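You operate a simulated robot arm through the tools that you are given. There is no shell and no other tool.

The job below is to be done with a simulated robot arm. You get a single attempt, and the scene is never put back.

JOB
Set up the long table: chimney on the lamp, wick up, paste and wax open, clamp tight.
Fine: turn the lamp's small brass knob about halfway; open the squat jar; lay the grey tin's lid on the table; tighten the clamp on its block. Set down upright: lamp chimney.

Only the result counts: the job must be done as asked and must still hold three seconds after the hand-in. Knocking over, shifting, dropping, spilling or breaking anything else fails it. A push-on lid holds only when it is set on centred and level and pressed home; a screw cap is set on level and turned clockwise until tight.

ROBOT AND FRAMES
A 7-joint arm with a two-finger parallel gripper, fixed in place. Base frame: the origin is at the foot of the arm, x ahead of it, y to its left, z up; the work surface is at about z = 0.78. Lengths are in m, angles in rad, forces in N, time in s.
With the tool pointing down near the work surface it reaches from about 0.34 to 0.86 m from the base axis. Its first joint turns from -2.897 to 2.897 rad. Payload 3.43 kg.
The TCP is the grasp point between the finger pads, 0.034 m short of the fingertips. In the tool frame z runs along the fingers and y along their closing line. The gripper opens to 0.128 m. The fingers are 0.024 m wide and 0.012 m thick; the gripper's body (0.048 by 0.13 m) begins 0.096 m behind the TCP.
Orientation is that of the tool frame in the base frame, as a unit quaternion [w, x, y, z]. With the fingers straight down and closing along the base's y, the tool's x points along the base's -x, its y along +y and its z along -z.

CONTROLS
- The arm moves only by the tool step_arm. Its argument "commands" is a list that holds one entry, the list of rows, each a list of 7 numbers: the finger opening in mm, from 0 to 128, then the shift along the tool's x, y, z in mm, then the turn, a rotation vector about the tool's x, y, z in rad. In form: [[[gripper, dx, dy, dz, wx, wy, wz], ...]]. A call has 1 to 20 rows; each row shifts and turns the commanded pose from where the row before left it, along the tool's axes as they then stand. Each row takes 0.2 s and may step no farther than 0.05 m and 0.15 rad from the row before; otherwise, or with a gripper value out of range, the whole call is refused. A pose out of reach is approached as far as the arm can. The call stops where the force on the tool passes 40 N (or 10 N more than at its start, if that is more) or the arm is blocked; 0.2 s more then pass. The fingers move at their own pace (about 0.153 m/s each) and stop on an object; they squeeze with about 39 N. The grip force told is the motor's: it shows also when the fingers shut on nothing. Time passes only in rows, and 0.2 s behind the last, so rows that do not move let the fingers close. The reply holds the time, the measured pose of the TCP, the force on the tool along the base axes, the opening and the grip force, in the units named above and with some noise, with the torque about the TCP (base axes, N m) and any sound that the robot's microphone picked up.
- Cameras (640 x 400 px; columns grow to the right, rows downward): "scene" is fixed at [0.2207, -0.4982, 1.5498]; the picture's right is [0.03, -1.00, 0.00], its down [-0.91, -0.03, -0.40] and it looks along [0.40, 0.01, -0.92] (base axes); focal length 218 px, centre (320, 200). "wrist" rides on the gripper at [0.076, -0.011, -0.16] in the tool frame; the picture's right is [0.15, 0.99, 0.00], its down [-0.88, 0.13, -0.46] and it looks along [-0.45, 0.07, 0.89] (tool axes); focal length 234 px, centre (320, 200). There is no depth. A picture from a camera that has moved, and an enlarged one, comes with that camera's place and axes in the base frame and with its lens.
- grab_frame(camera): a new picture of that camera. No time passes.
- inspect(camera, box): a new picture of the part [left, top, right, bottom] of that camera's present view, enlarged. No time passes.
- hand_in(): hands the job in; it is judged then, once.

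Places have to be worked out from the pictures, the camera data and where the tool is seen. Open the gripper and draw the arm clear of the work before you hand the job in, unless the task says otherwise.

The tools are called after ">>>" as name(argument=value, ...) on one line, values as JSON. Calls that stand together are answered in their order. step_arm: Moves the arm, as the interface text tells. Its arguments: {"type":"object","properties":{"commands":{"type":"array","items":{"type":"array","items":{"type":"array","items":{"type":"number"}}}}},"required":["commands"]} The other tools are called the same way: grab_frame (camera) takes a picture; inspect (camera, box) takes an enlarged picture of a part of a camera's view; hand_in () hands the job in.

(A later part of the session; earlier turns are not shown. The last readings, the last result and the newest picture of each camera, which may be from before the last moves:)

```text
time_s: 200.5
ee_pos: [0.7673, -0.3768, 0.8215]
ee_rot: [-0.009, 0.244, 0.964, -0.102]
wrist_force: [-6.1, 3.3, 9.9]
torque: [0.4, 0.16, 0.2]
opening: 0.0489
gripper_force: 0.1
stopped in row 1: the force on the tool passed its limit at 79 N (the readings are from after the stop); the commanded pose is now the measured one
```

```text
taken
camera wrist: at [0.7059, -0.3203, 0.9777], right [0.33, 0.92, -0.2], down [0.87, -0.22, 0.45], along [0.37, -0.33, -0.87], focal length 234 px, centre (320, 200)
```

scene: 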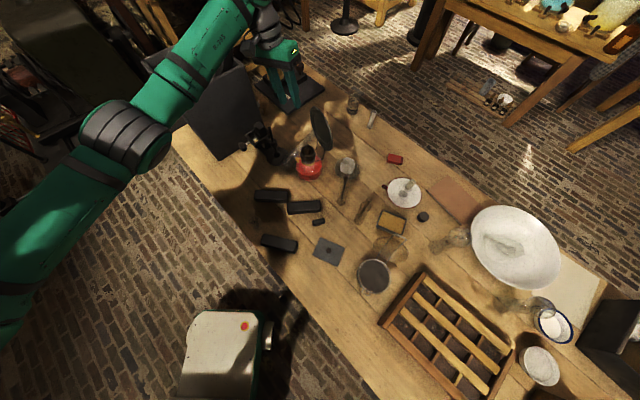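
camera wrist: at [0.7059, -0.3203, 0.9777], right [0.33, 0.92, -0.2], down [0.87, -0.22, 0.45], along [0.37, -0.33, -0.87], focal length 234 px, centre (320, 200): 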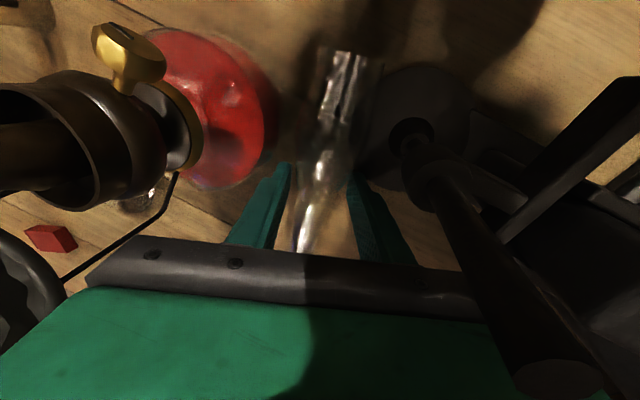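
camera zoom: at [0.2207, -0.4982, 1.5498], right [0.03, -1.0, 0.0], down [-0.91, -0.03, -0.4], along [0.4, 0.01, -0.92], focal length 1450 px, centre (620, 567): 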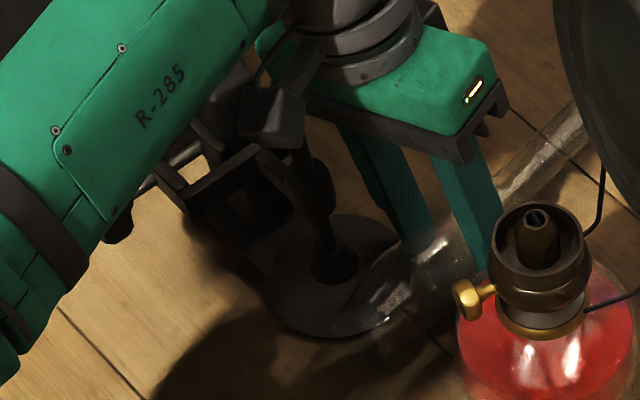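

The wrist camera is right at the clamp's post top. The clamp has not shifted; I lift straight up out of there.

>>> step_arm(commands=[[[50, -0.3, -2, -9.8, 0, 0, 0], [50, -0.6, -4, -19.6, 0, 0, 0], [50, -1.3, -8, -39.1, 0, 0, 0]]])

>>> inspect(camera="scene", box=[235, 105, 335, 180])

>>> grab_frame(camera="wrist")

```text
time_s: 201.3
ee_pos: [0.7669, -0.3773, 0.8874]
ee_rot: [-0.009, 0.244, 0.964, -0.101]
wrist_force: [0.1, 0.6, -0.2]
torque: [0.0, 0.02, -0.02]
opening: 0.05
gripper_force: 0.0
```

```text
5.33 times, centred on (285, 142) of scene
camera zoom: at [0.2207, -0.4982, 1.5498], right [0.03, -1.0, 0.0], down [-0.91, -0.03, -0.4], along [0.4, 0.01, -0.92], focal length 1160 px, centre (507, 507)
```

zoom: 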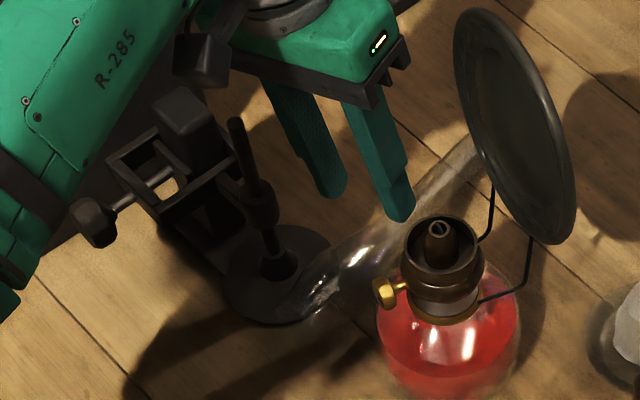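

```text
taken
camera wrist: at [0.7072, -0.3203, 1.0464], right [0.33, 0.92, -0.2], down [0.87, -0.22, 0.45], along [0.37, -0.33, -0.87], focal length 234 px, centre (320, 200)
```

wrist: 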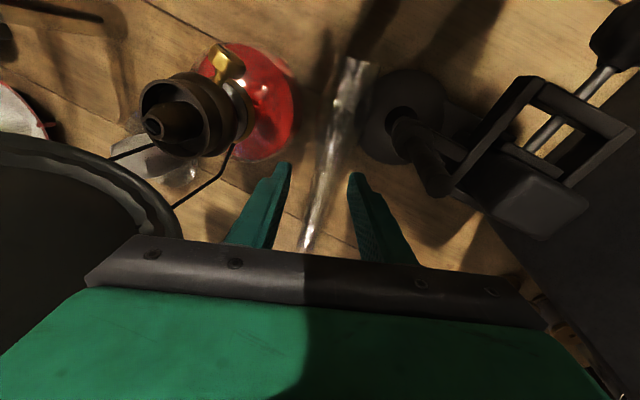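

The clamp is unharmed. The camera would hit the post only with the larger sideways lean; with less lean (0.1) and a small outward tilt there is room. I rise, change the lean, and re-measure the chimney.

>>> step_arm(commands=[[[50, -1.3, -8, -39.1, 0, 0, 0], [50, -1.3, -8, -39.1, 0, 0, 0], [50, 0, 0, 0, -0.1, 0, 0], [50, 0, 0, 0, 0, -0.09, 0], [50, 0, 0, 0, 0, 0, 0]]])

>>> inspect(camera="wrist", box=[240, 60, 400, 190])

>>> inspect(camera="scene", box=[235, 105, 335, 180])

```text
time_s: 202.5
ee_pos: [0.7669, -0.3769, 0.9697]
ee_rot: [0.046, 0.241, 0.967, -0.064]
wrist_force: [-0.6, -0.2, 0.4]
torque: [0.0, 0.01, 0.02]
opening: 0.0501
gripper_force: 0.1
```

```text
3.08 times, centred on (320, 125) of wrist
camera zoom: at [0.6856, -0.3287, 1.12], right [0.34, 0.93, -0.12], down [0.81, -0.23, 0.54], along [0.48, -0.28, -0.83], focal length 720 px, centre (320, 431)
```

zoom: 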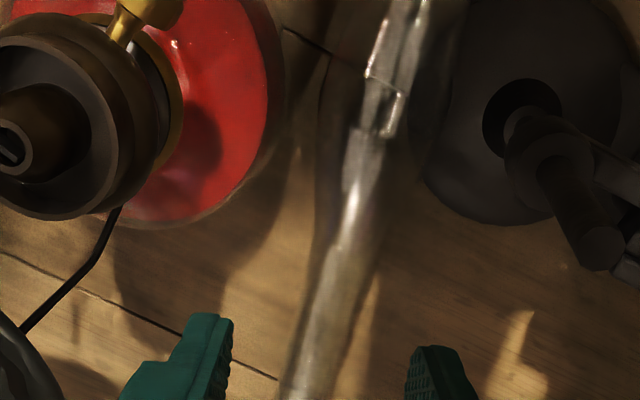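

```text
5.33 times, centred on (285, 142) of scene
camera zoom: at [0.2207, -0.4982, 1.5498], right [0.03, -1.0, 0.0], down [-0.91, -0.03, -0.4], along [0.4, 0.01, -0.92], focal length 1160 px, centre (507, 507)
```

zoom: 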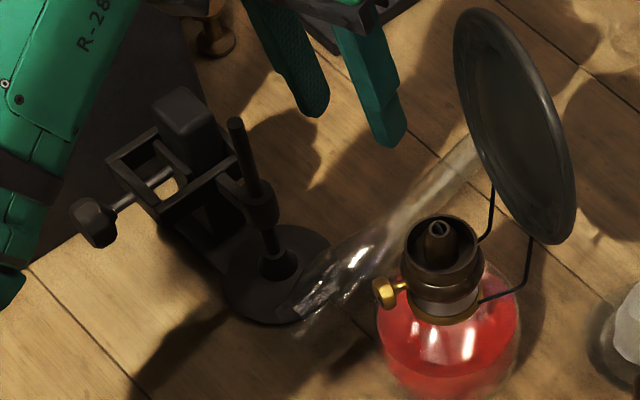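

The neck is ~28 mm wide at (0.7785,-0.389); chimney direction (0.84,-0.54). I align yaw to it, move over that point and descend most of the way.

>>> step_arm(commands=[[[50, -13.3, -3, 1.9, 0, 0, 0.08], [50, 4.8, 4.1, 39.5, 0, 0, 0], [50, 4.8, 4.1, 39.5, 0, 0, 0], [50, 3.0, 2.5, 24.7, 0, 0, 0], [50, 0, 0, 0, 0, 0, 0]]])

>>> inspect(camera="wrist", box=[240, 90, 400, 220])

>>> grab_frame(camera="wrist")

>>> inspect(camera="scene", box=[235, 105, 335, 180])

```text
time_s: 203.7
ee_pos: [0.7791, -0.3855, 0.8651]
ee_rot: [0.049, 0.281, 0.956, -0.062]
wrist_force: [1.6, -0.9, 0.2]
torque: [0.03, -0.04, 0.03]
opening: 0.0502
gripper_force: 0.0
```

```text
3.08 times, centred on (320, 155) of wrist
camera zoom: at [0.7006, -0.3318, 1.0153], right [0.41, 0.9, -0.11], down [0.78, -0.29, 0.55], along [0.47, -0.31, -0.83], focal length 720 px, centre (320, 338)
```

zoom: 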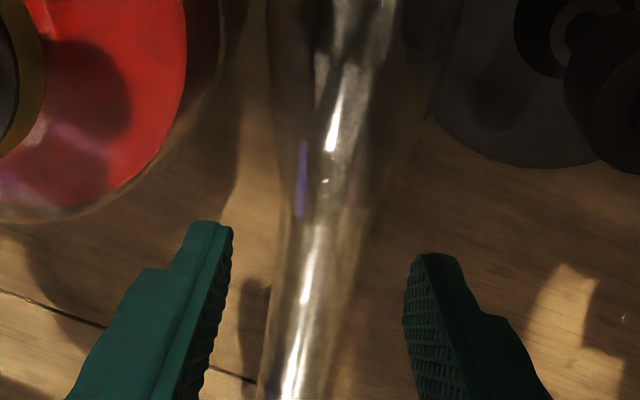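

```text
taken
camera wrist: at [0.7006, -0.3318, 1.0153], right [0.41, 0.9, -0.11], down [0.78, -0.29, 0.55], along [0.47, -0.31, -0.83], focal length 234 px, centre (320, 200)
```

wrist: 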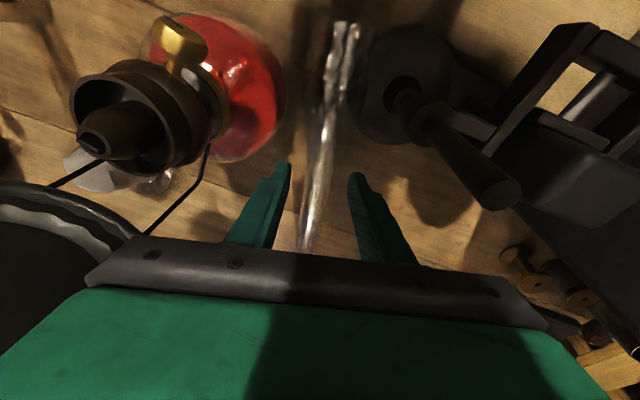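

```text
5.33 times, centred on (285, 142) of scene
camera zoom: at [0.2207, -0.4982, 1.5498], right [0.03, -1.0, 0.0], down [-0.91, -0.03, -0.4], along [0.4, 0.01, -0.92], focal length 1160 px, centre (507, 507)
```

zoom: 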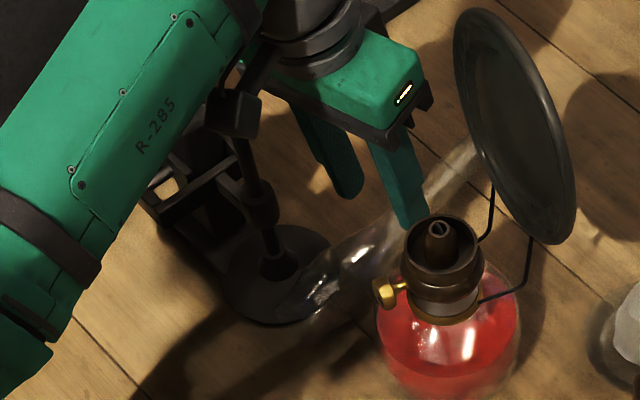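

Clearances look good. I descend most of the remaining 44 mm.

>>> step_arm(commands=[[[50, 2.5, 1, 15, 0, 0, 0], [50, 2.4, 1, 14, 0, 0, 0], [50, 0, 0, 0, 0, 0, 0]]])

>>> grab_frame(camera="wrist")

>>> inspect(camera="wrist", box=[240, 90, 400, 220])

```text
time_s: 204.5
ee_pos: [0.777, -0.3848, 0.8343]
ee_rot: [0.05, 0.28, 0.957, -0.063]
wrist_force: [-0.6, -1.2, -0.6]
torque: [0.03, 0.01, 0.02]
opening: 0.0498
gripper_force: 0.1
```

```text
taken
camera wrist: at [0.6986, -0.3312, 0.985], right [0.41, 0.9, -0.11], down [0.78, -0.29, 0.55], along [0.47, -0.31, -0.83], focal length 234 px, centre (320, 200)
```

wrist: 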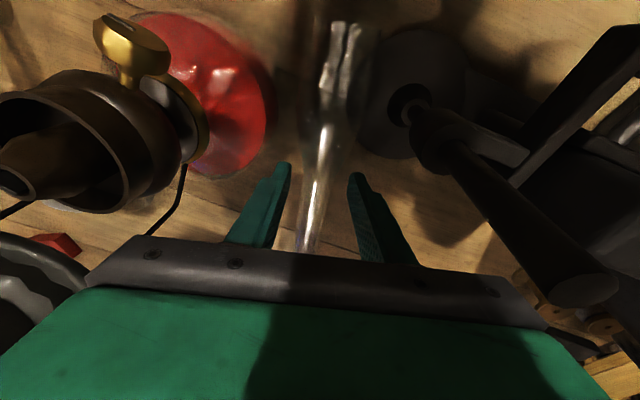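

```text
3.08 times, centred on (320, 155) of wrist
camera zoom: at [0.6986, -0.3312, 0.985], right [0.41, 0.9, -0.11], down [0.78, -0.29, 0.55], along [0.47, -0.31, -0.83], focal length 720 px, centre (320, 338)
```

zoom: 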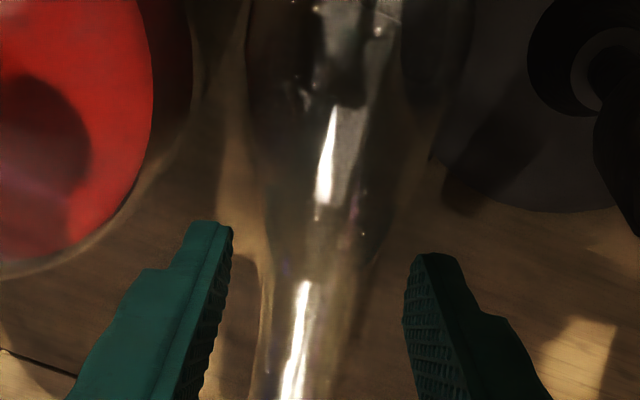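

The clamp post passes ~8 mm clear of the hand body and the neck is centred. I descend the last 12 mm.

>>> step_arm(commands=[[[50, 0.9, 0.6, 6.4, 0, 0, 0], [50, 0.8, 0.5, 5.4, 0, 0, 0], [50, 0, 0, 0, 0, 0, 0]]])

>>> inspect(camera="wrist", box=[240, 90, 400, 220])

```text
time_s: 205.3
ee_pos: [0.7775, -0.3854, 0.8239]
ee_rot: [0.049, 0.28, 0.957, -0.062]
wrist_force: [0.4, 0.5, -0.2]
torque: [0.04, 0.0, 0.0]
opening: 0.0501
gripper_force: 0.2
```

```text
3.08 times, centred on (320, 155) of wrist
camera zoom: at [0.6988, -0.3314, 0.9736], right [0.41, 0.9, -0.11], down [0.78, -0.29, 0.55], along [0.47, -0.31, -0.83], focal length 720 px, centre (320, 338)
```

zoom: 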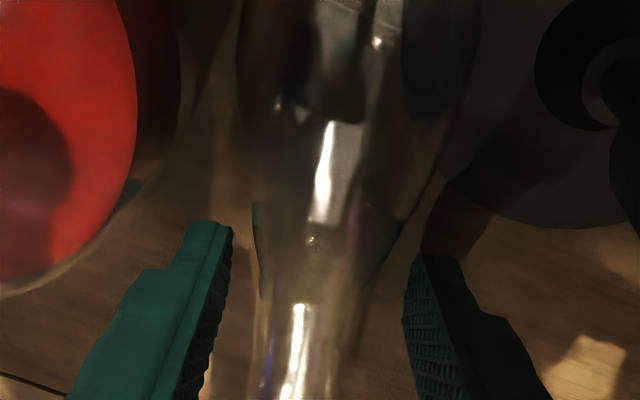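

In place with no contact. I close gently on the neck.

>>> step_arm(commands=[[[40, 0, 0, 0, 0, 0, 0], [32, 0, 0, 0, 0, 0, 0], [20, 0, 0, 0, 0, 0, 0], [20, 0, 0, 0, 0, 0, 0]]])

>>> inspect(camera="wrist", box=[240, 90, 400, 220])

>>> inspect(camera="scene", box=[265, 95, 345, 175])

```text
time_s: 206.3
ee_pos: [0.7768, -0.3854, 0.8243]
ee_rot: [0.049, 0.28, 0.957, -0.063]
wrist_force: [0.1, -0.7, 0.2]
torque: [-0.02, 0.01, 0.04]
opening: 0.0326
gripper_force: 24.9
```

```text
3.08 times, centred on (320, 155) of wrist
camera zoom: at [0.6987, -0.3315, 0.9738], right [0.41, 0.9, -0.11], down [0.78, -0.29, 0.55], along [0.47, -0.31, -0.83], focal length 720 px, centre (320, 338)
```

zoom: 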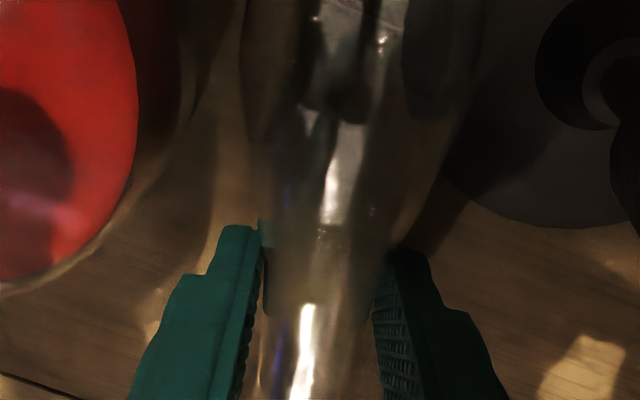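

```text
5.00 times, centred on (305, 135) of scene
camera zoom: at [0.2207, -0.4982, 1.5498], right [0.03, -1.0, 0.0], down [-0.91, -0.03, -0.4], along [0.4, 0.01, -0.92], focal length 1088 px, centre (395, 525)
```

zoom: 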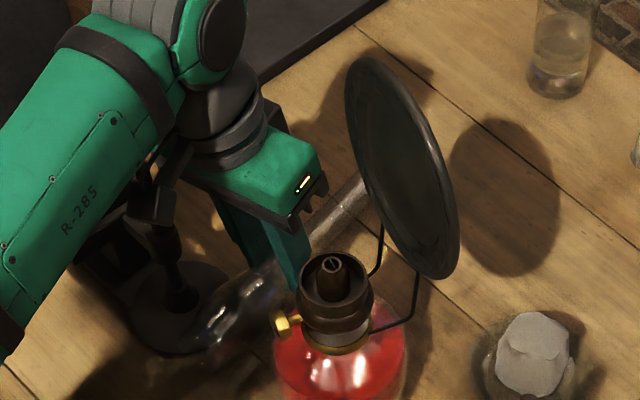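

Held at 32.6 mm. I lift a little and watch the chimney.

>>> step_arm(commands=[[[12, 0, 0, 0, 0, 0, 0], [12, -1.3, -0.9, -9.9, 0, 0, 0], [12, -1.3, -0.9, -9.9, 0, 0, 0], [12, 0, 0, 0, 0, 0, 0]]])

>>> grab_frame(camera="wrist")

>>> inspect(camera="scene", box=[265, 95, 345, 175])

```text
time_s: 207.3
ee_pos: [0.7775, -0.3856, 0.8443]
ee_rot: [0.05, 0.28, 0.957, -0.062]
wrist_force: [-0.8, -1.2, -1.7]
torque: [0.0, 0.03, 0.03]
opening: 0.0328
gripper_force: 25.1
```

```text
taken
camera wrist: at [0.6987, -0.3314, 0.9936], right [0.41, 0.9, -0.11], down [0.78, -0.29, 0.55], along [0.47, -0.31, -0.83], focal length 234 px, centre (320, 200)
```

wrist: 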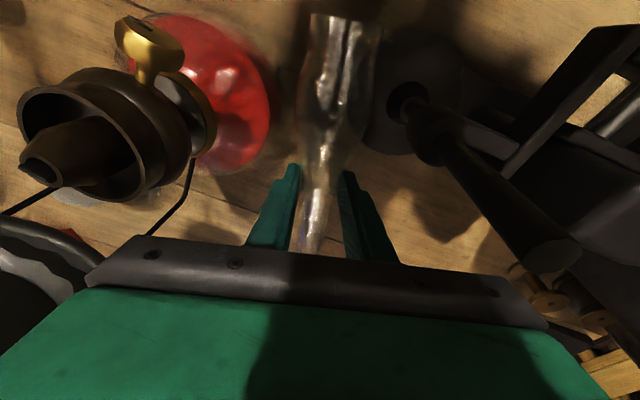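

```text
5.00 times, centred on (305, 135) of scene
camera zoom: at [0.2207, -0.4982, 1.5498], right [0.03, -1.0, 0.0], down [-0.91, -0.03, -0.4], along [0.4, 0.01, -0.92], focal length 1088 px, centre (395, 525)
```

zoom: 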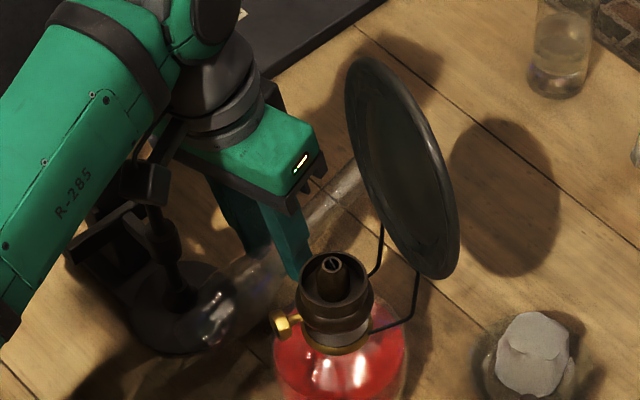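

It lifts cleanly (1.7 N). I raise it well above everything.

>>> step_arm(commands=[[[12, -2.6, -1.8, -19.7, 0, 0, 0], [12, -5.1, -3.6, -39.4, 0, 0, 0], [12, -5.1, -3.6, -39.4, 0, 0, 0], [12, -5.1, -3.6, -39.4, 0, 0, 0], [12, -5.1, -3.6, -39.4, 0, 0, 0], [12, -5.1, -3.6, -39.4, 0, 0, 0], [12, -5.1, -3.6, -39.4, 0, 0, 0], [12, 0, 0, 0, 0, 0, 0]]])

>>> grab_frame(camera="wrist")

>>> grab_frame(camera="scene")

```text
time_s: 209.1
ee_pos: [0.7763, -0.3838, 1.1013]
ee_rot: [0.048, 0.28, 0.957, -0.062]
wrist_force: [-0.5, 0.6, -0.2]
torque: [0.02, 0.04, 0.0]
opening: 0.0324
gripper_force: 24.9
```

```text
taken
camera wrist: at [0.6982, -0.3305, 1.2515], right [0.41, 0.9, -0.11], down [0.78, -0.29, 0.55], along [0.47, -0.31, -0.83], focal length 234 px, centre (320, 200)
```

wrist: 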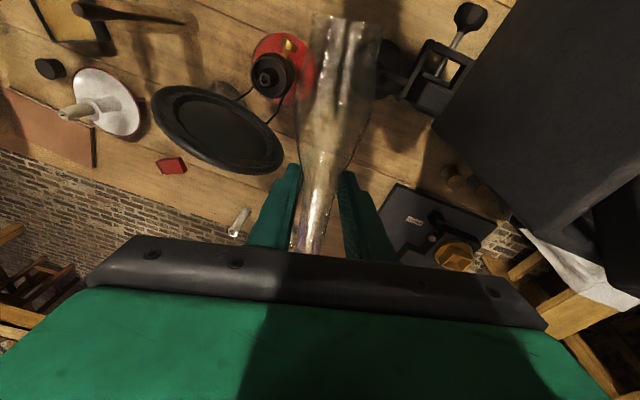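

```text
taken
```

scene: 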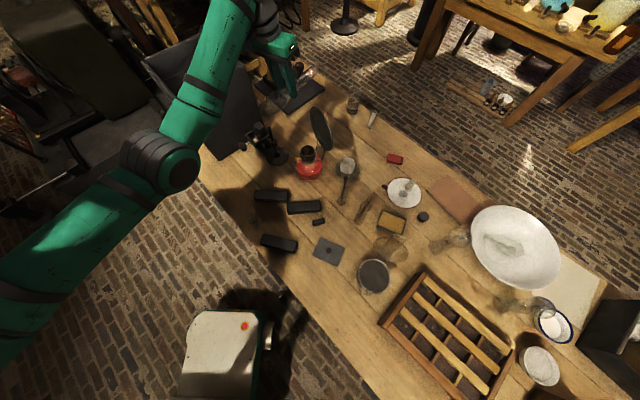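

The chimney is securely held, its base ~11 cm from the grip. I pull back toward the robot at height, level the hand, and then rotate it to bring the chimney upright, base down.

>>> step_arm(commands=[[[12, -5.1, -3.6, -39.4, 0, 0, 0], [12, -3, -2, -23, 0, 0, 0], [12, 37.1, 0, -4.8, 0, 0, 0], [12, 37.1, 0, -4.8, 0, 0, 0], [12, 37.1, 0, -4.8, 0, 0, 0], [12, 37.1, 0, -4.8, 0, 0, 0], [12, 0, 0, 0, -0.092, 0, 0], [12, 0, 0, 0, 0, -0.1, 0], [12, 0, 0, 0, 0, -0.14, 0], [12, 0, 0, 0, 0, -0.14, 0], [12, 0, 0, 0, 0, -0.14, 0], [12, 0, 0, 0, 0, 0, 0]]])

>>> grab_frame(camera="wrist")

>>> grab_frame(camera="scene")

```text
time_s: 211.7
ee_pos: [0.7772, -0.386, 1.1648]
ee_rot: [0.306, 0.263, 0.911, -0.088]
wrist_force: [-0.8, -0.3, -0.6]
torque: [0.04, 0.03, 0.01]
opening: 0.0326
gripper_force: 25.3
out of reach, approached as far as the arm can: row 3, 4, 5, 6
```

```text
taken
camera wrist: at [0.6392, -0.3117, 1.2456], right [0.43, 0.9, -0.09], down [0.43, -0.12, 0.9], along [0.79, -0.42, -0.44], focal length 234 px, centre (320, 200)
```

wrist: 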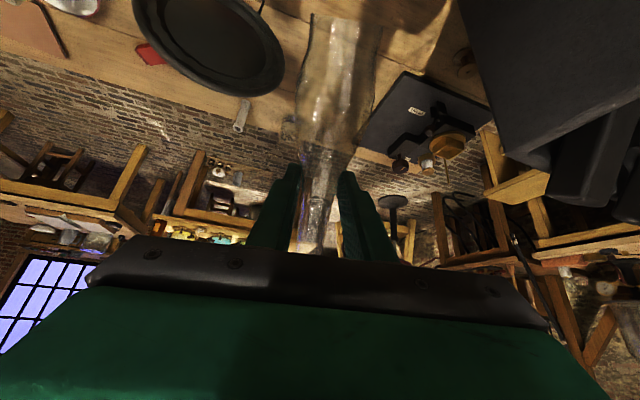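

```text
taken
```

scene: 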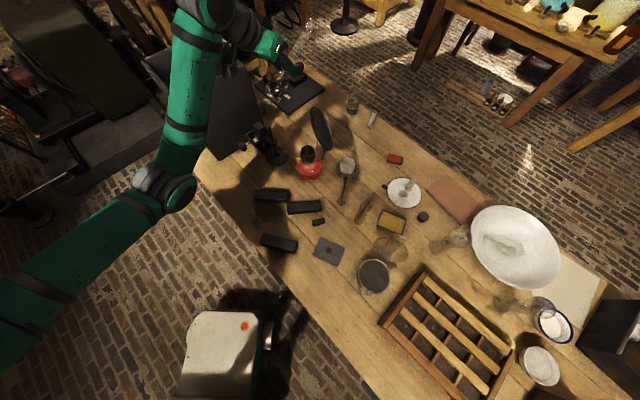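

The hand stayed out at (0.777,-0.386): the pull-back was limited by the arm's posture, but the tilt worked. I try pulling back now in this tilted orientation.

>>> step_arm(commands=[[[12, 16, 0, -12, 0, 0, 0], [12, 16, 0, -12, 0, 0, 0], [12, 0, 0, 0, 0, 0, 0]]])

```text
time_s: 212.5
ee_pos: [0.7425, -0.3641, 1.1634]
ee_rot: [0.306, 0.263, 0.911, -0.089]
wrist_force: [0.8, 0.6, -0.8]
torque: [0.0, 0.0, 0.03]
opening: 0.0326
gripper_force: 24.9
```

That works. I continue pulling back and tilting in alternation.

>>> step_arm(commands=[[[12, 16, 0, -12, 0, 0, 0], [12, 16, 0, -12, 0, 0, 0], [12, 16, 0, -12, 0, 0, 0], [12, 0, 0, 0, 0, -0.13, 0], [12, 0, 0, 0, 0, -0.13, 0], [12, 0, 0, 0, 0, -0.13, 0], [12, 0, 0, 0, 0, -0.13, 0], [12, 0, 0, 0, 0, 0, 0]]])

>>> grab_frame(camera="wrist")

>>> inspect(camera="scene", box=[220, 30, 360, 180])

```text
time_s: 214.3
ee_pos: [0.6938, -0.3315, 1.1632]
ee_rot: [0.53, 0.232, 0.801, -0.154]
wrist_force: [0.4, 0.1, -1.0]
torque: [0.02, -0.01, 0.03]
opening: 0.0328
gripper_force: 24.4
```

```text
taken
camera wrist: at [0.5387, -0.2483, 1.1563], right [0.48, 0.87, -0.13], down [0.0, 0.15, 0.99], along [0.88, -0.47, 0.07], focal length 234 px, centre (320, 200)
```

wrist: 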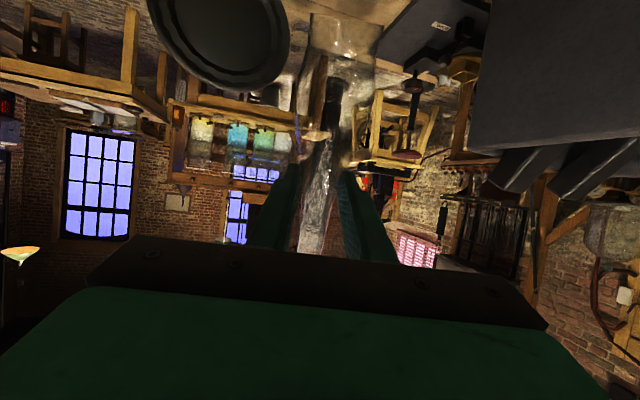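

```text
2.67 times, centred on (290, 105) of scene
camera zoom: at [0.2207, -0.4982, 1.5498], right [0.03, -1.0, 0.0], down [-0.91, -0.03, -0.4], along [0.4, 0.01, -0.92], focal length 580 px, centre (400, 453)
```

zoom: 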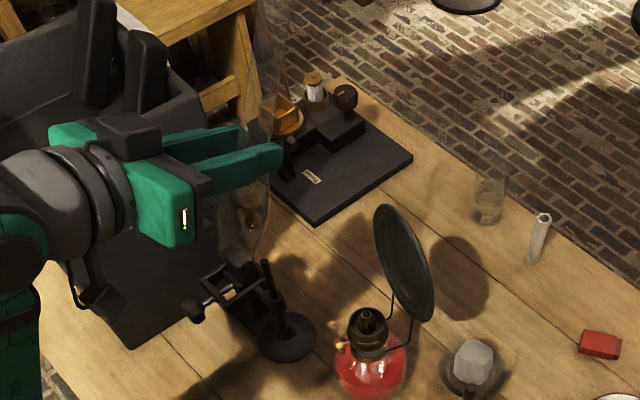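

No reach problem so far. I continue tilting the last half radian.

>>> step_arm(commands=[[[12, 0, 0, 0, 0, -0.13, 0], [12, 0, 0, 0, 0, -0.13, 0], [12, 0, 0, 0, 0, -0.13, 0], [12, 0, 0, 0, 0, 0, 0]]])

>>> grab_frame(camera="wrist")

>>> inspect(camera="scene", box=[220, 30, 360, 180])

```text
time_s: 215.3
ee_pos: [0.6926, -0.3331, 1.1639]
ee_rot: [0.676, 0.197, 0.683, -0.194]
wrist_force: [0.0, -1.1, -1.5]
torque: [-0.01, 0.03, -0.01]
opening: 0.0326
gripper_force: 25.0
```

```text
taken
camera wrist: at [0.552, -0.2569, 1.0901], right [0.53, 0.84, -0.15], down [-0.31, 0.35, 0.89], along [0.79, -0.42, 0.44], focal length 234 px, centre (320, 200)
```

wrist: 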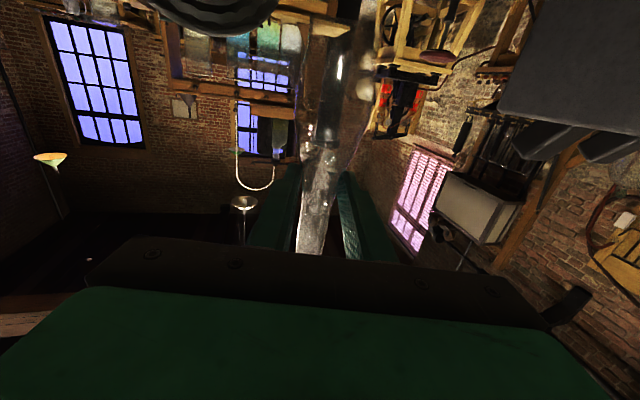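

```text
2.67 times, centred on (290, 105) of scene
camera zoom: at [0.2207, -0.4982, 1.5498], right [0.03, -1.0, 0.0], down [-0.91, -0.03, -0.4], along [0.4, 0.01, -0.92], focal length 580 px, centre (400, 453)
```

zoom: 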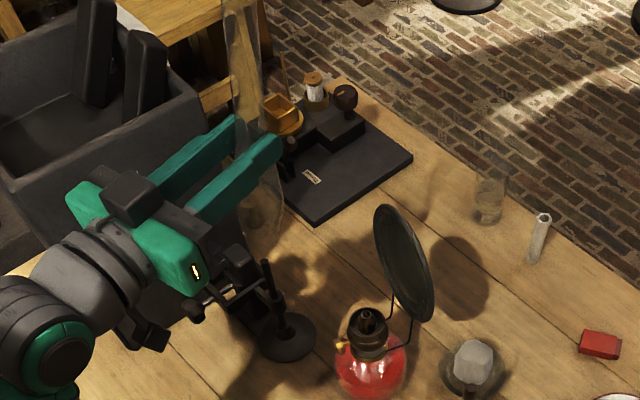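

The chimney still leans by about the expected 0.12-0.14 rad. I tilt the remaining amount, watching for reach limits.

>>> step_arm(commands=[[[12, 0, 0, 0, 0, -0.065, 0], [12, 0, 0, 0, 0, -0.065, 0], [12, 0, 0, 0, 0, 0, 0]]])

>>> inspect(camera="scene", box=[250, 0, 330, 140])

>>> inspect(camera="wrist", box=[250, 0, 400, 255])

```text
time_s: 216.1
ee_pos: [0.6936, -0.3325, 1.1644]
ee_rot: [0.718, 0.184, 0.638, -0.207]
wrist_force: [0.2, -0.8, -0.8]
torque: [-0.01, -0.02, 0.02]
opening: 0.0325
gripper_force: 25.0
```

```text
2.86 times, centred on (290, 70) of scene
camera zoom: at [0.2207, -0.4982, 1.5498], right [0.03, -1.0, 0.0], down [-0.91, -0.03, -0.4], along [0.4, 0.01, -0.92], focal length 622 px, centre (406, 571)
```

zoom: 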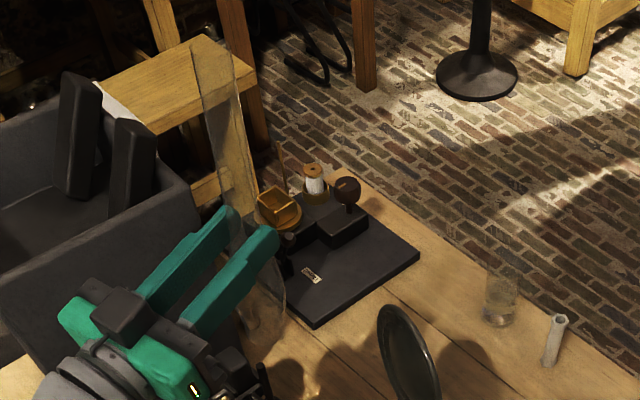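

```text
1.57 times, centred on (325, 128) of wrist
camera zoom: at [0.5617, -0.2626, 1.0697], right [0.54, 0.83, -0.15], down [-0.4, 0.41, 0.82], along [0.74, -0.39, 0.55], focal length 367 px, centre (312, 314)
```

zoom: 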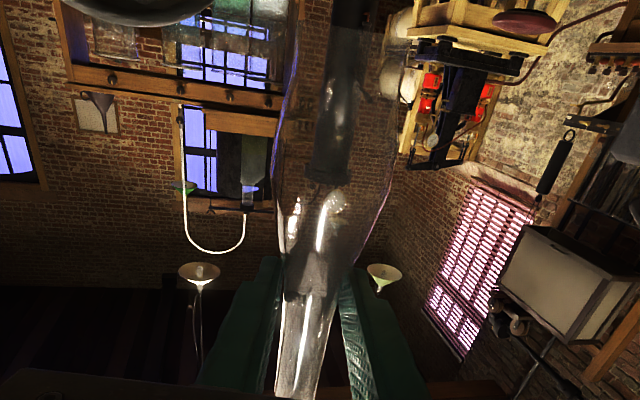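

The hand reaches that tilt. I zoom on the chimney's base rim in the hand's view to determine its axis precisely.

>>> inspect(camera="wrist", box=[270, 0, 410, 100])

>>> inspect(camera="scene", box=[300, 60, 380, 130])

>>> inspect(camera="scene", box=[310, 0, 370, 60])

```text
4.00 times, centred on (340, 50) of wrist
camera zoom: at [0.5617, -0.2626, 1.0697], right [0.54, 0.83, -0.15], down [-0.4, 0.41, 0.82], along [0.74, -0.39, 0.55], focal length 937 px, centre (240, 800)
```

zoom: 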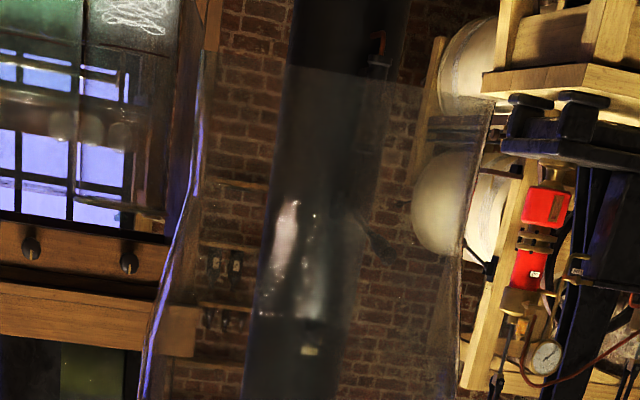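

```text
5.71 times, centred on (340, 95) of scene
camera zoom: at [0.2207, -0.4982, 1.5498], right [0.03, -1.0, 0.0], down [-0.91, -0.03, -0.4], along [0.4, 0.01, -0.92], focal length 1243 px, centre (206, 800)
```

zoom: 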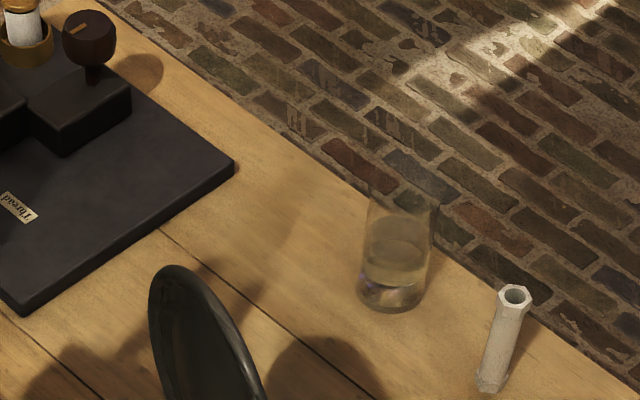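

```text
6.67 times, centred on (340, 30) of scene
camera zoom: at [0.2207, -0.4982, 1.5498], right [0.03, -1.0, 0.0], down [-0.91, -0.03, -0.4], along [0.4, 0.01, -0.92], focal length 1450 px, centre (187, 1333)
```

zoom: 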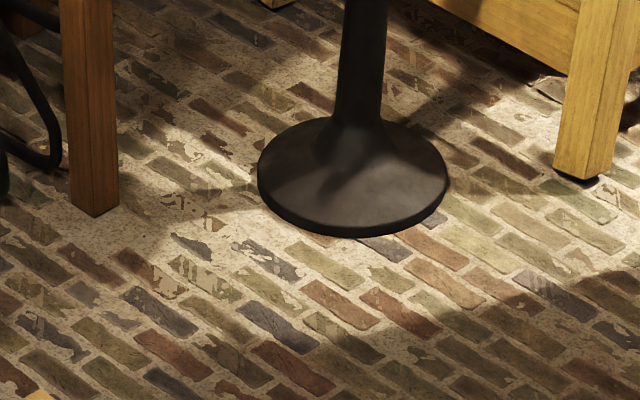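

I zoom the scene camera on the right area (chimney around px (256,60)).

>>> inspect(camera="scene", box=[230, 5, 300, 65])

>>> inspect(camera="scene", box=[235, 70, 305, 130])

```text
6.67 times, centred on (265, 35) of scene
camera zoom: at [0.2207, -0.4982, 1.5498], right [0.03, -1.0, 0.0], down [-0.91, -0.03, -0.4], along [0.4, 0.01, -0.92], focal length 1450 px, centre (687, 1300)
```

zoom: 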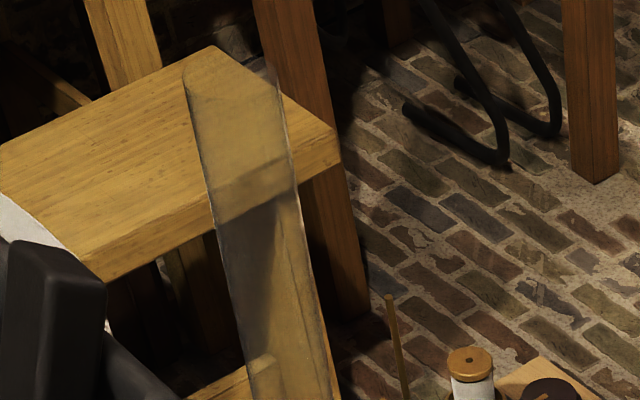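

```text
6.67 times, centred on (270, 100) of scene
camera zoom: at [0.2207, -0.4982, 1.5498], right [0.03, -1.0, 0.0], down [-0.91, -0.03, -0.4], along [0.4, 0.01, -0.92], focal length 1450 px, centre (653, 867)
```

zoom: 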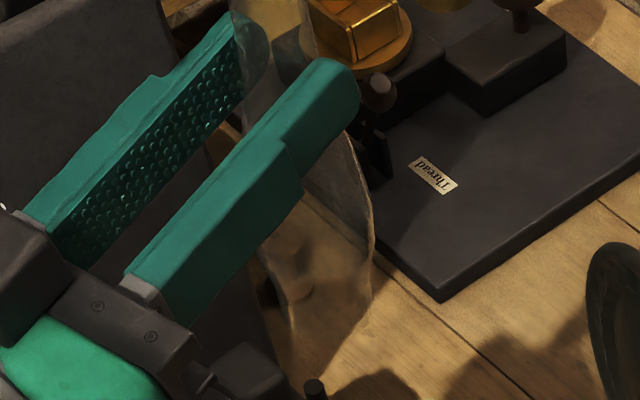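

I zoom in on the base end in the scene view.

>>> inspect(camera="scene", box=[262, 88, 302, 122])

>>> inspect(camera="scene", box=[240, 8, 280, 42])

```text
11.76 times, centred on (282, 105) of scene
camera zoom: at [0.2207, -0.4982, 1.5498], right [0.03, -1.0, 0.0], down [-0.91, -0.03, -0.4], along [0.4, 0.01, -0.92], focal length 2560 px, centre (767, 1318)
```

zoom: 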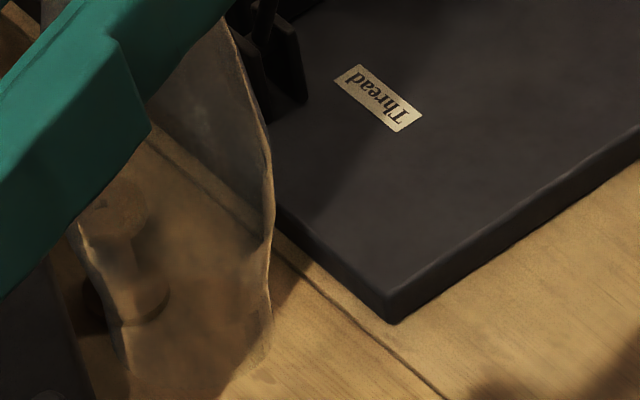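

```text
11.76 times, centred on (260, 25) of scene
camera zoom: at [0.2207, -0.4982, 1.5498], right [0.03, -1.0, 0.0], down [-0.91, -0.03, -0.4], along [0.4, 0.01, -0.92], focal length 2560 px, centre (1026, 2259)
```

zoom: 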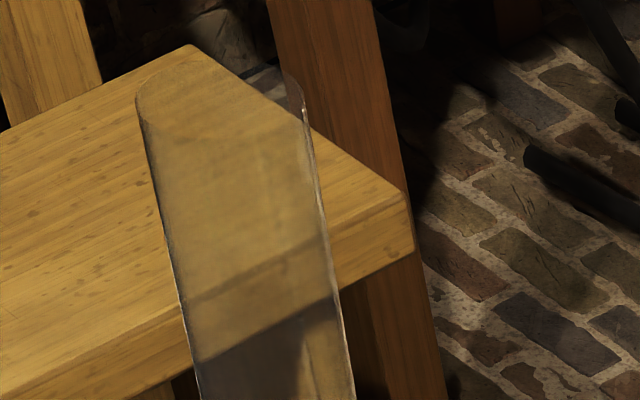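

Measured slopes show the chimney's top still leans ~0.085 rad outward (no sideways lean). I tilt the hand by that much and re-check.

>>> step_arm(commands=[[[12, 0, 0, 0, 0, -0.045, 0], [12, 0, 0, 0, 0, -0.042, 0], [12, 0, 0, 0, 0, 0, 0]]])

>>> inspect(camera="scene", box=[262, 88, 302, 122])

>>> inspect(camera="scene", box=[240, 8, 280, 42])

```text
time_s: 216.9
ee_pos: [0.6949, -0.3339, 1.1641]
ee_rot: [0.746, 0.175, 0.606, -0.215]
wrist_force: [-0.2, 0.0, 0.2]
torque: [-0.02, 0.01, -0.01]
opening: 0.0326
gripper_force: 25.2
```

```text
11.76 times, centred on (282, 105) of scene
camera zoom: at [0.2207, -0.4982, 1.5498], right [0.03, -1.0, 0.0], down [-0.91, -0.03, -0.4], along [0.4, 0.01, -0.92], focal length 2560 px, centre (767, 1318)
```

zoom: 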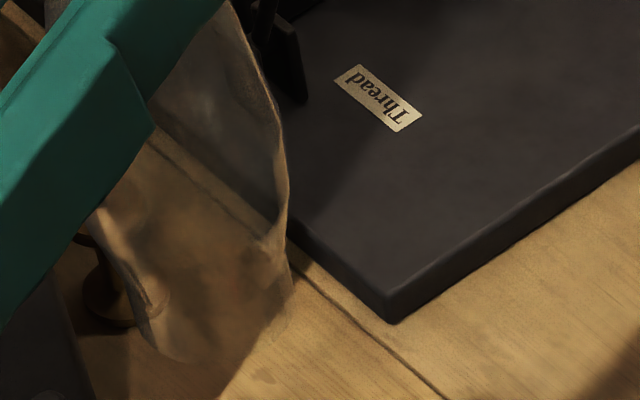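

```text
11.76 times, centred on (260, 25) of scene
camera zoom: at [0.2207, -0.4982, 1.5498], right [0.03, -1.0, 0.0], down [-0.91, -0.03, -0.4], along [0.4, 0.01, -0.92], focal length 2560 px, centre (1026, 2259)
```

zoom: 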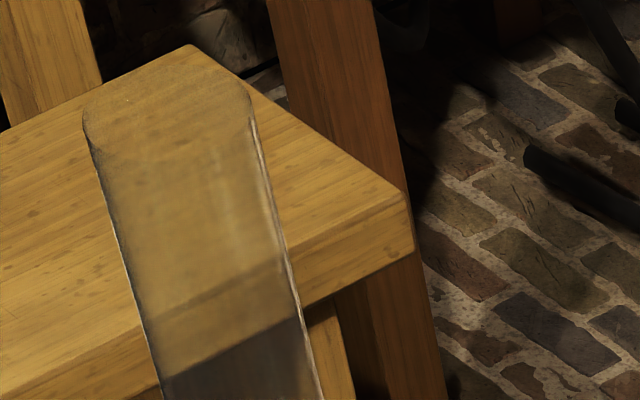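

The chimney is vertical within ~0.5° now. I take the lamp gallery's exact image position for alignment.

>>> inspect(camera="scene", box=[295, 140, 325, 166])

>>> inspect(camera="scene", box=[250, 90, 350, 180])

```text
15.38 times, centred on (310, 153) of scene
camera zoom: at [0.2207, -0.4982, 1.5498], right [0.03, -1.0, 0.0], down [-0.91, -0.03, -0.4], along [0.4, 0.01, -0.92], focal length 3347 px, centre (474, 923)
```

zoom: 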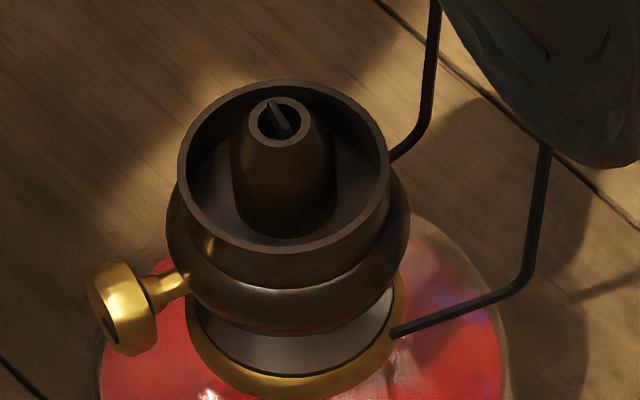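

```text
4.44 times, centred on (300, 135) of scene
camera zoom: at [0.2207, -0.4982, 1.5498], right [0.03, -1.0, 0.0], down [-0.91, -0.03, -0.4], along [0.4, 0.01, -0.92], focal length 967 px, centre (409, 489)
```

zoom: 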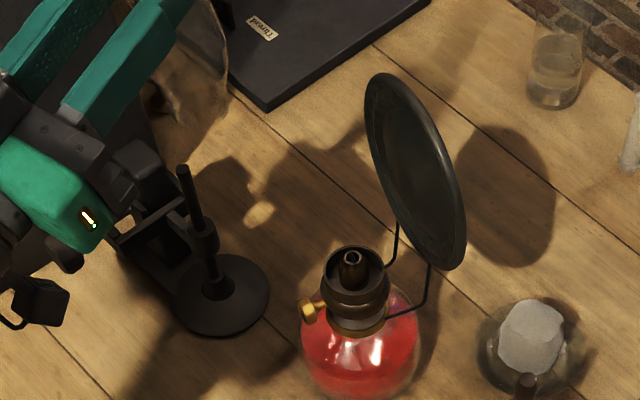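

Gallery rim centre is about (0.6865,-0.4403,0.909), inner diameter ~43 mm; the chimney base is ~39 mm. I carry the chimney over the lamp at height.

>>> step_arm(commands=[[[12, 1.9, -31.9, 9.1, 0, 0, 0], [12, 1.9, -31.9, 9.1, 0, 0, 0], [12, 1.9, -31.9, 9.1, 0, 0, 0], [12, 0, 0, 0, 0, 0, 0]]])

>>> inspect(camera="scene", box=[270, 40, 350, 170])

>>> inspect(camera="scene", box=[290, 110, 330, 150])

>>> grab_frame(camera="wrist")

```text
time_s: 217.9
ee_pos: [0.6654, -0.4304, 1.1638]
ee_rot: [0.745, 0.175, 0.606, -0.215]
wrist_force: [0.3, 0.2, -0.4]
torque: [0.02, 0.02, 0.01]
opening: 0.0321
gripper_force: 24.8
```

```text
3.08 times, centred on (310, 105) of scene
camera zoom: at [0.2207, -0.4982, 1.5498], right [0.03, -1.0, 0.0], down [-0.91, -0.03, -0.4], along [0.4, 0.01, -0.92], focal length 669 px, centre (351, 492)
```

zoom: 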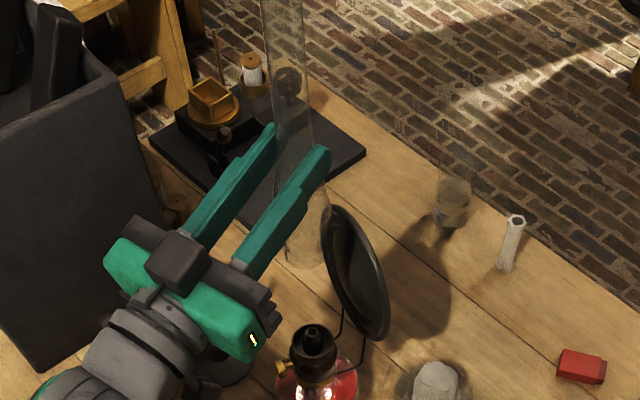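

```text
10.00 times, centred on (310, 130) of scene
camera zoom: at [0.2207, -0.4982, 1.5498], right [0.03, -1.0, 0.0], down [-0.91, -0.03, -0.4], along [0.4, 0.01, -0.92], focal length 2176 px, centre (420, 900)
```

zoom: 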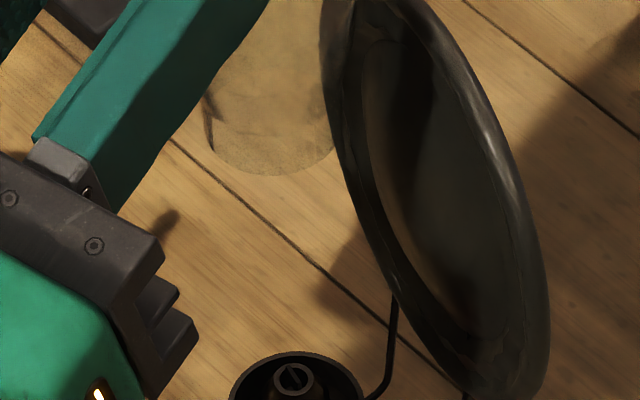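

```text
taken
camera wrist: at [0.5406, -0.3649, 1.0571], right [0.55, 0.82, -0.14], down [-0.46, 0.44, 0.77], along [0.69, -0.36, 0.62], focal length 234 px, centre (320, 200)
```

wrist: 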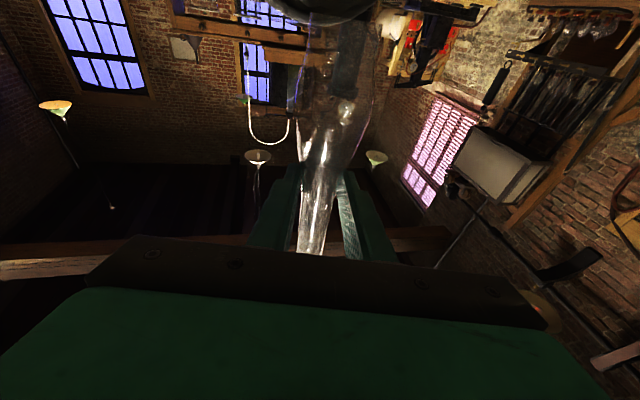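

Side alignment is within ~1 mm; depth is less certain, and best judged when the base is close to the gallery. I lower to ~3.5 cm above it, with a small outward correction.

>>> step_arm(commands=[[[12, 27.7, 0.6, -4.3, 0, 0, 0], [12, 27.7, 0.6, -4.3, 0, 0, 0], [12, 27.7, 0.6, -4.3, 0, 0, 0], [12, 27.7, 0.6, -4.3, 0, 0, 0], [12, 0, 0, 0, 0, 0, 0]]])

>>> inspect(camera="scene", box=[290, 125, 330, 165])

>>> inspect(camera="scene", box=[270, 70, 350, 180])

>>> grab_frame(camera="wrist")

```text
time_s: 219.1
ee_pos: [0.6719, -0.4313, 1.0502]
ee_rot: [0.745, 0.177, 0.606, -0.216]
wrist_force: [0.6, -0.5, -0.6]
torque: [0.02, 0.06, 0.03]
opening: 0.0318
gripper_force: 24.3
```

```text
10.00 times, centred on (310, 145) of scene
camera zoom: at [0.2207, -0.4982, 1.5498], right [0.03, -1.0, 0.0], down [-0.91, -0.03, -0.4], along [0.4, 0.01, -0.92], focal length 2176 px, centre (420, 750)
```

zoom: 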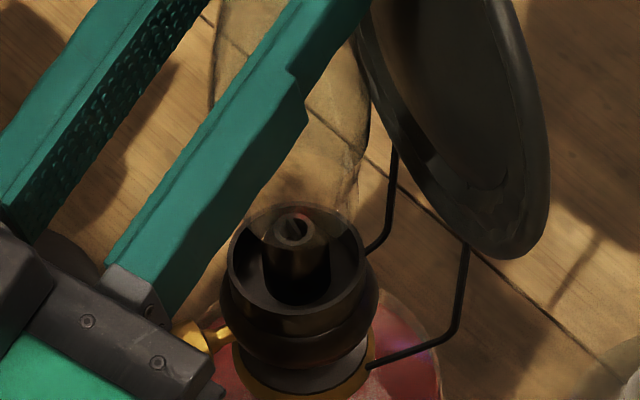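

```text
3.64 times, centred on (310, 125) of scene
camera zoom: at [0.2207, -0.4982, 1.5498], right [0.03, -1.0, 0.0], down [-0.91, -0.03, -0.4], along [0.4, 0.01, -0.92], focal length 791 px, centre (356, 473)
```

zoom: 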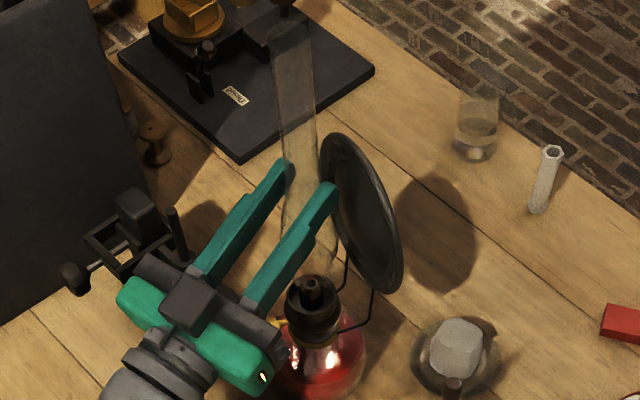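

```text
taken
camera wrist: at [0.5462, -0.3661, 0.9441], right [0.55, 0.82, -0.14], down [-0.46, 0.44, 0.77], along [0.69, -0.36, 0.62], focal length 234 px, centre (320, 200)
```

wrist: 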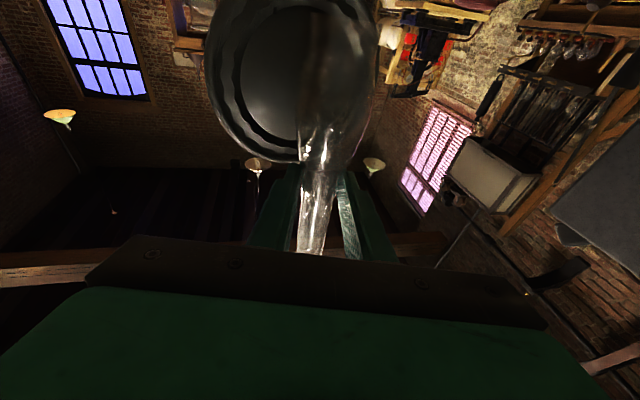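

I zoom tightly on the base rim relative to the gallery.

>>> inspect(camera="scene", box=[298, 138, 320, 156])

>>> inspect(camera="wrist", box=[270, 0, 380, 80])

```text
16.00 times, centred on (309, 147) of scene
camera zoom: at [0.2207, -0.4982, 1.5498], right [0.03, -1.0, 0.0], down [-0.91, -0.03, -0.4], along [0.4, 0.01, -0.92], focal length 3481 px, centre (496, 1048)
```

zoom: 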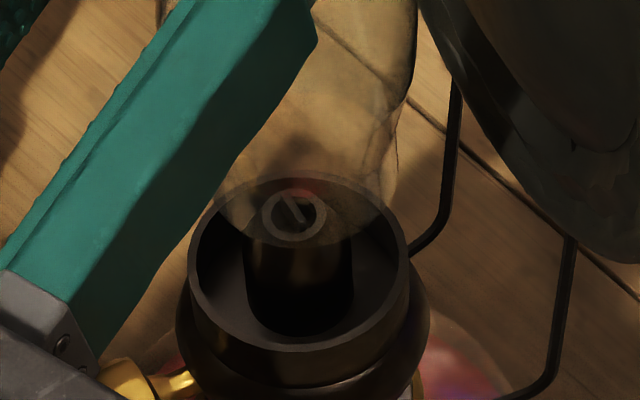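

```text
5.00 times, centred on (325, 40) of wrist
camera zoom: at [0.5462, -0.3661, 0.9441], right [0.55, 0.82, -0.14], down [-0.46, 0.44, 0.77], along [0.69, -0.36, 0.62], focal length 1171 px, centre (295, 1000)
```

zoom: 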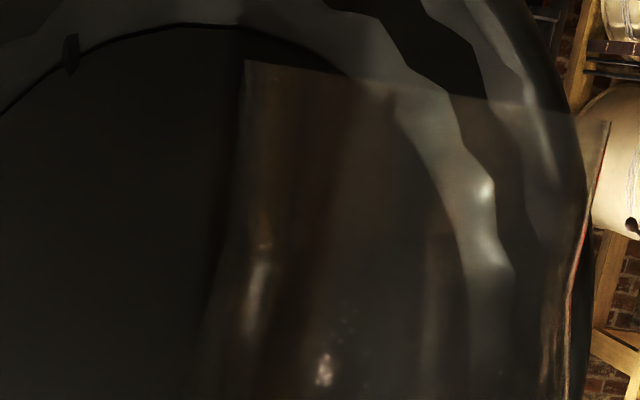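

The base rim is ~3 mm toward -y and ~3 mm short in x. I correct by +4 mm along tool y and lower 18 mm (base just above the gallery rim).

>>> step_arm(commands=[[[12, 0.2, 4, 0.7, 0, 0, 0], [12, 9, 0, -1.9, 0, 0, 0], [12, 8.6, 0, -1.8, 0, 0, 0], [12, 0, 0, 0, 0, 0, 0]]])

>>> inspect(camera="scene", box=[298, 138, 320, 156])

>>> inspect(camera="scene", box=[285, 60, 325, 100])

```text
time_s: 220.1
ee_pos: [0.6735, -0.4275, 1.0323]
ee_rot: [0.745, 0.175, 0.606, -0.216]
wrist_force: [0.4, 0.1, -0.5]
torque: [-0.05, 0.02, -0.01]
opening: 0.032
gripper_force: 25.2
```

```text
16.00 times, centred on (309, 147) of scene
camera zoom: at [0.2207, -0.4982, 1.5498], right [0.03, -1.0, 0.0], down [-0.91, -0.03, -0.4], along [0.4, 0.01, -0.92], focal length 3481 px, centre (496, 1048)
```

zoom: 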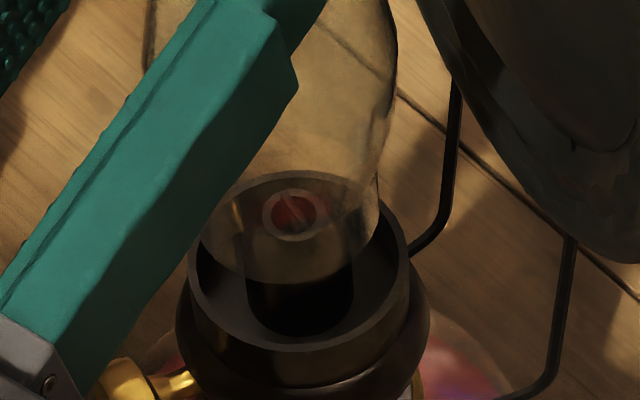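

```text
10.00 times, centred on (305, 80) of scene
camera zoom: at [0.2207, -0.4982, 1.5498], right [0.03, -1.0, 0.0], down [-0.91, -0.03, -0.4], along [0.4, 0.01, -0.92], focal length 2176 px, centre (470, 1400)
```

zoom: 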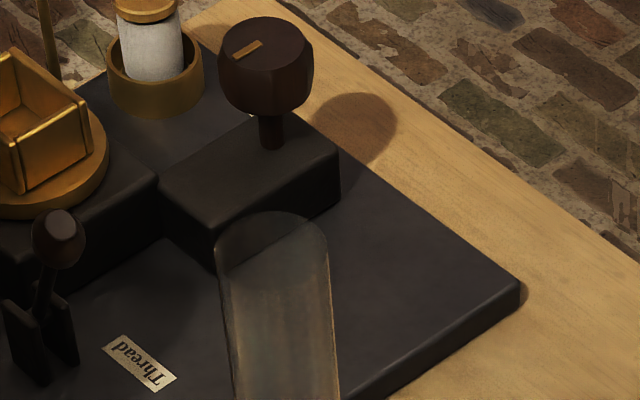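

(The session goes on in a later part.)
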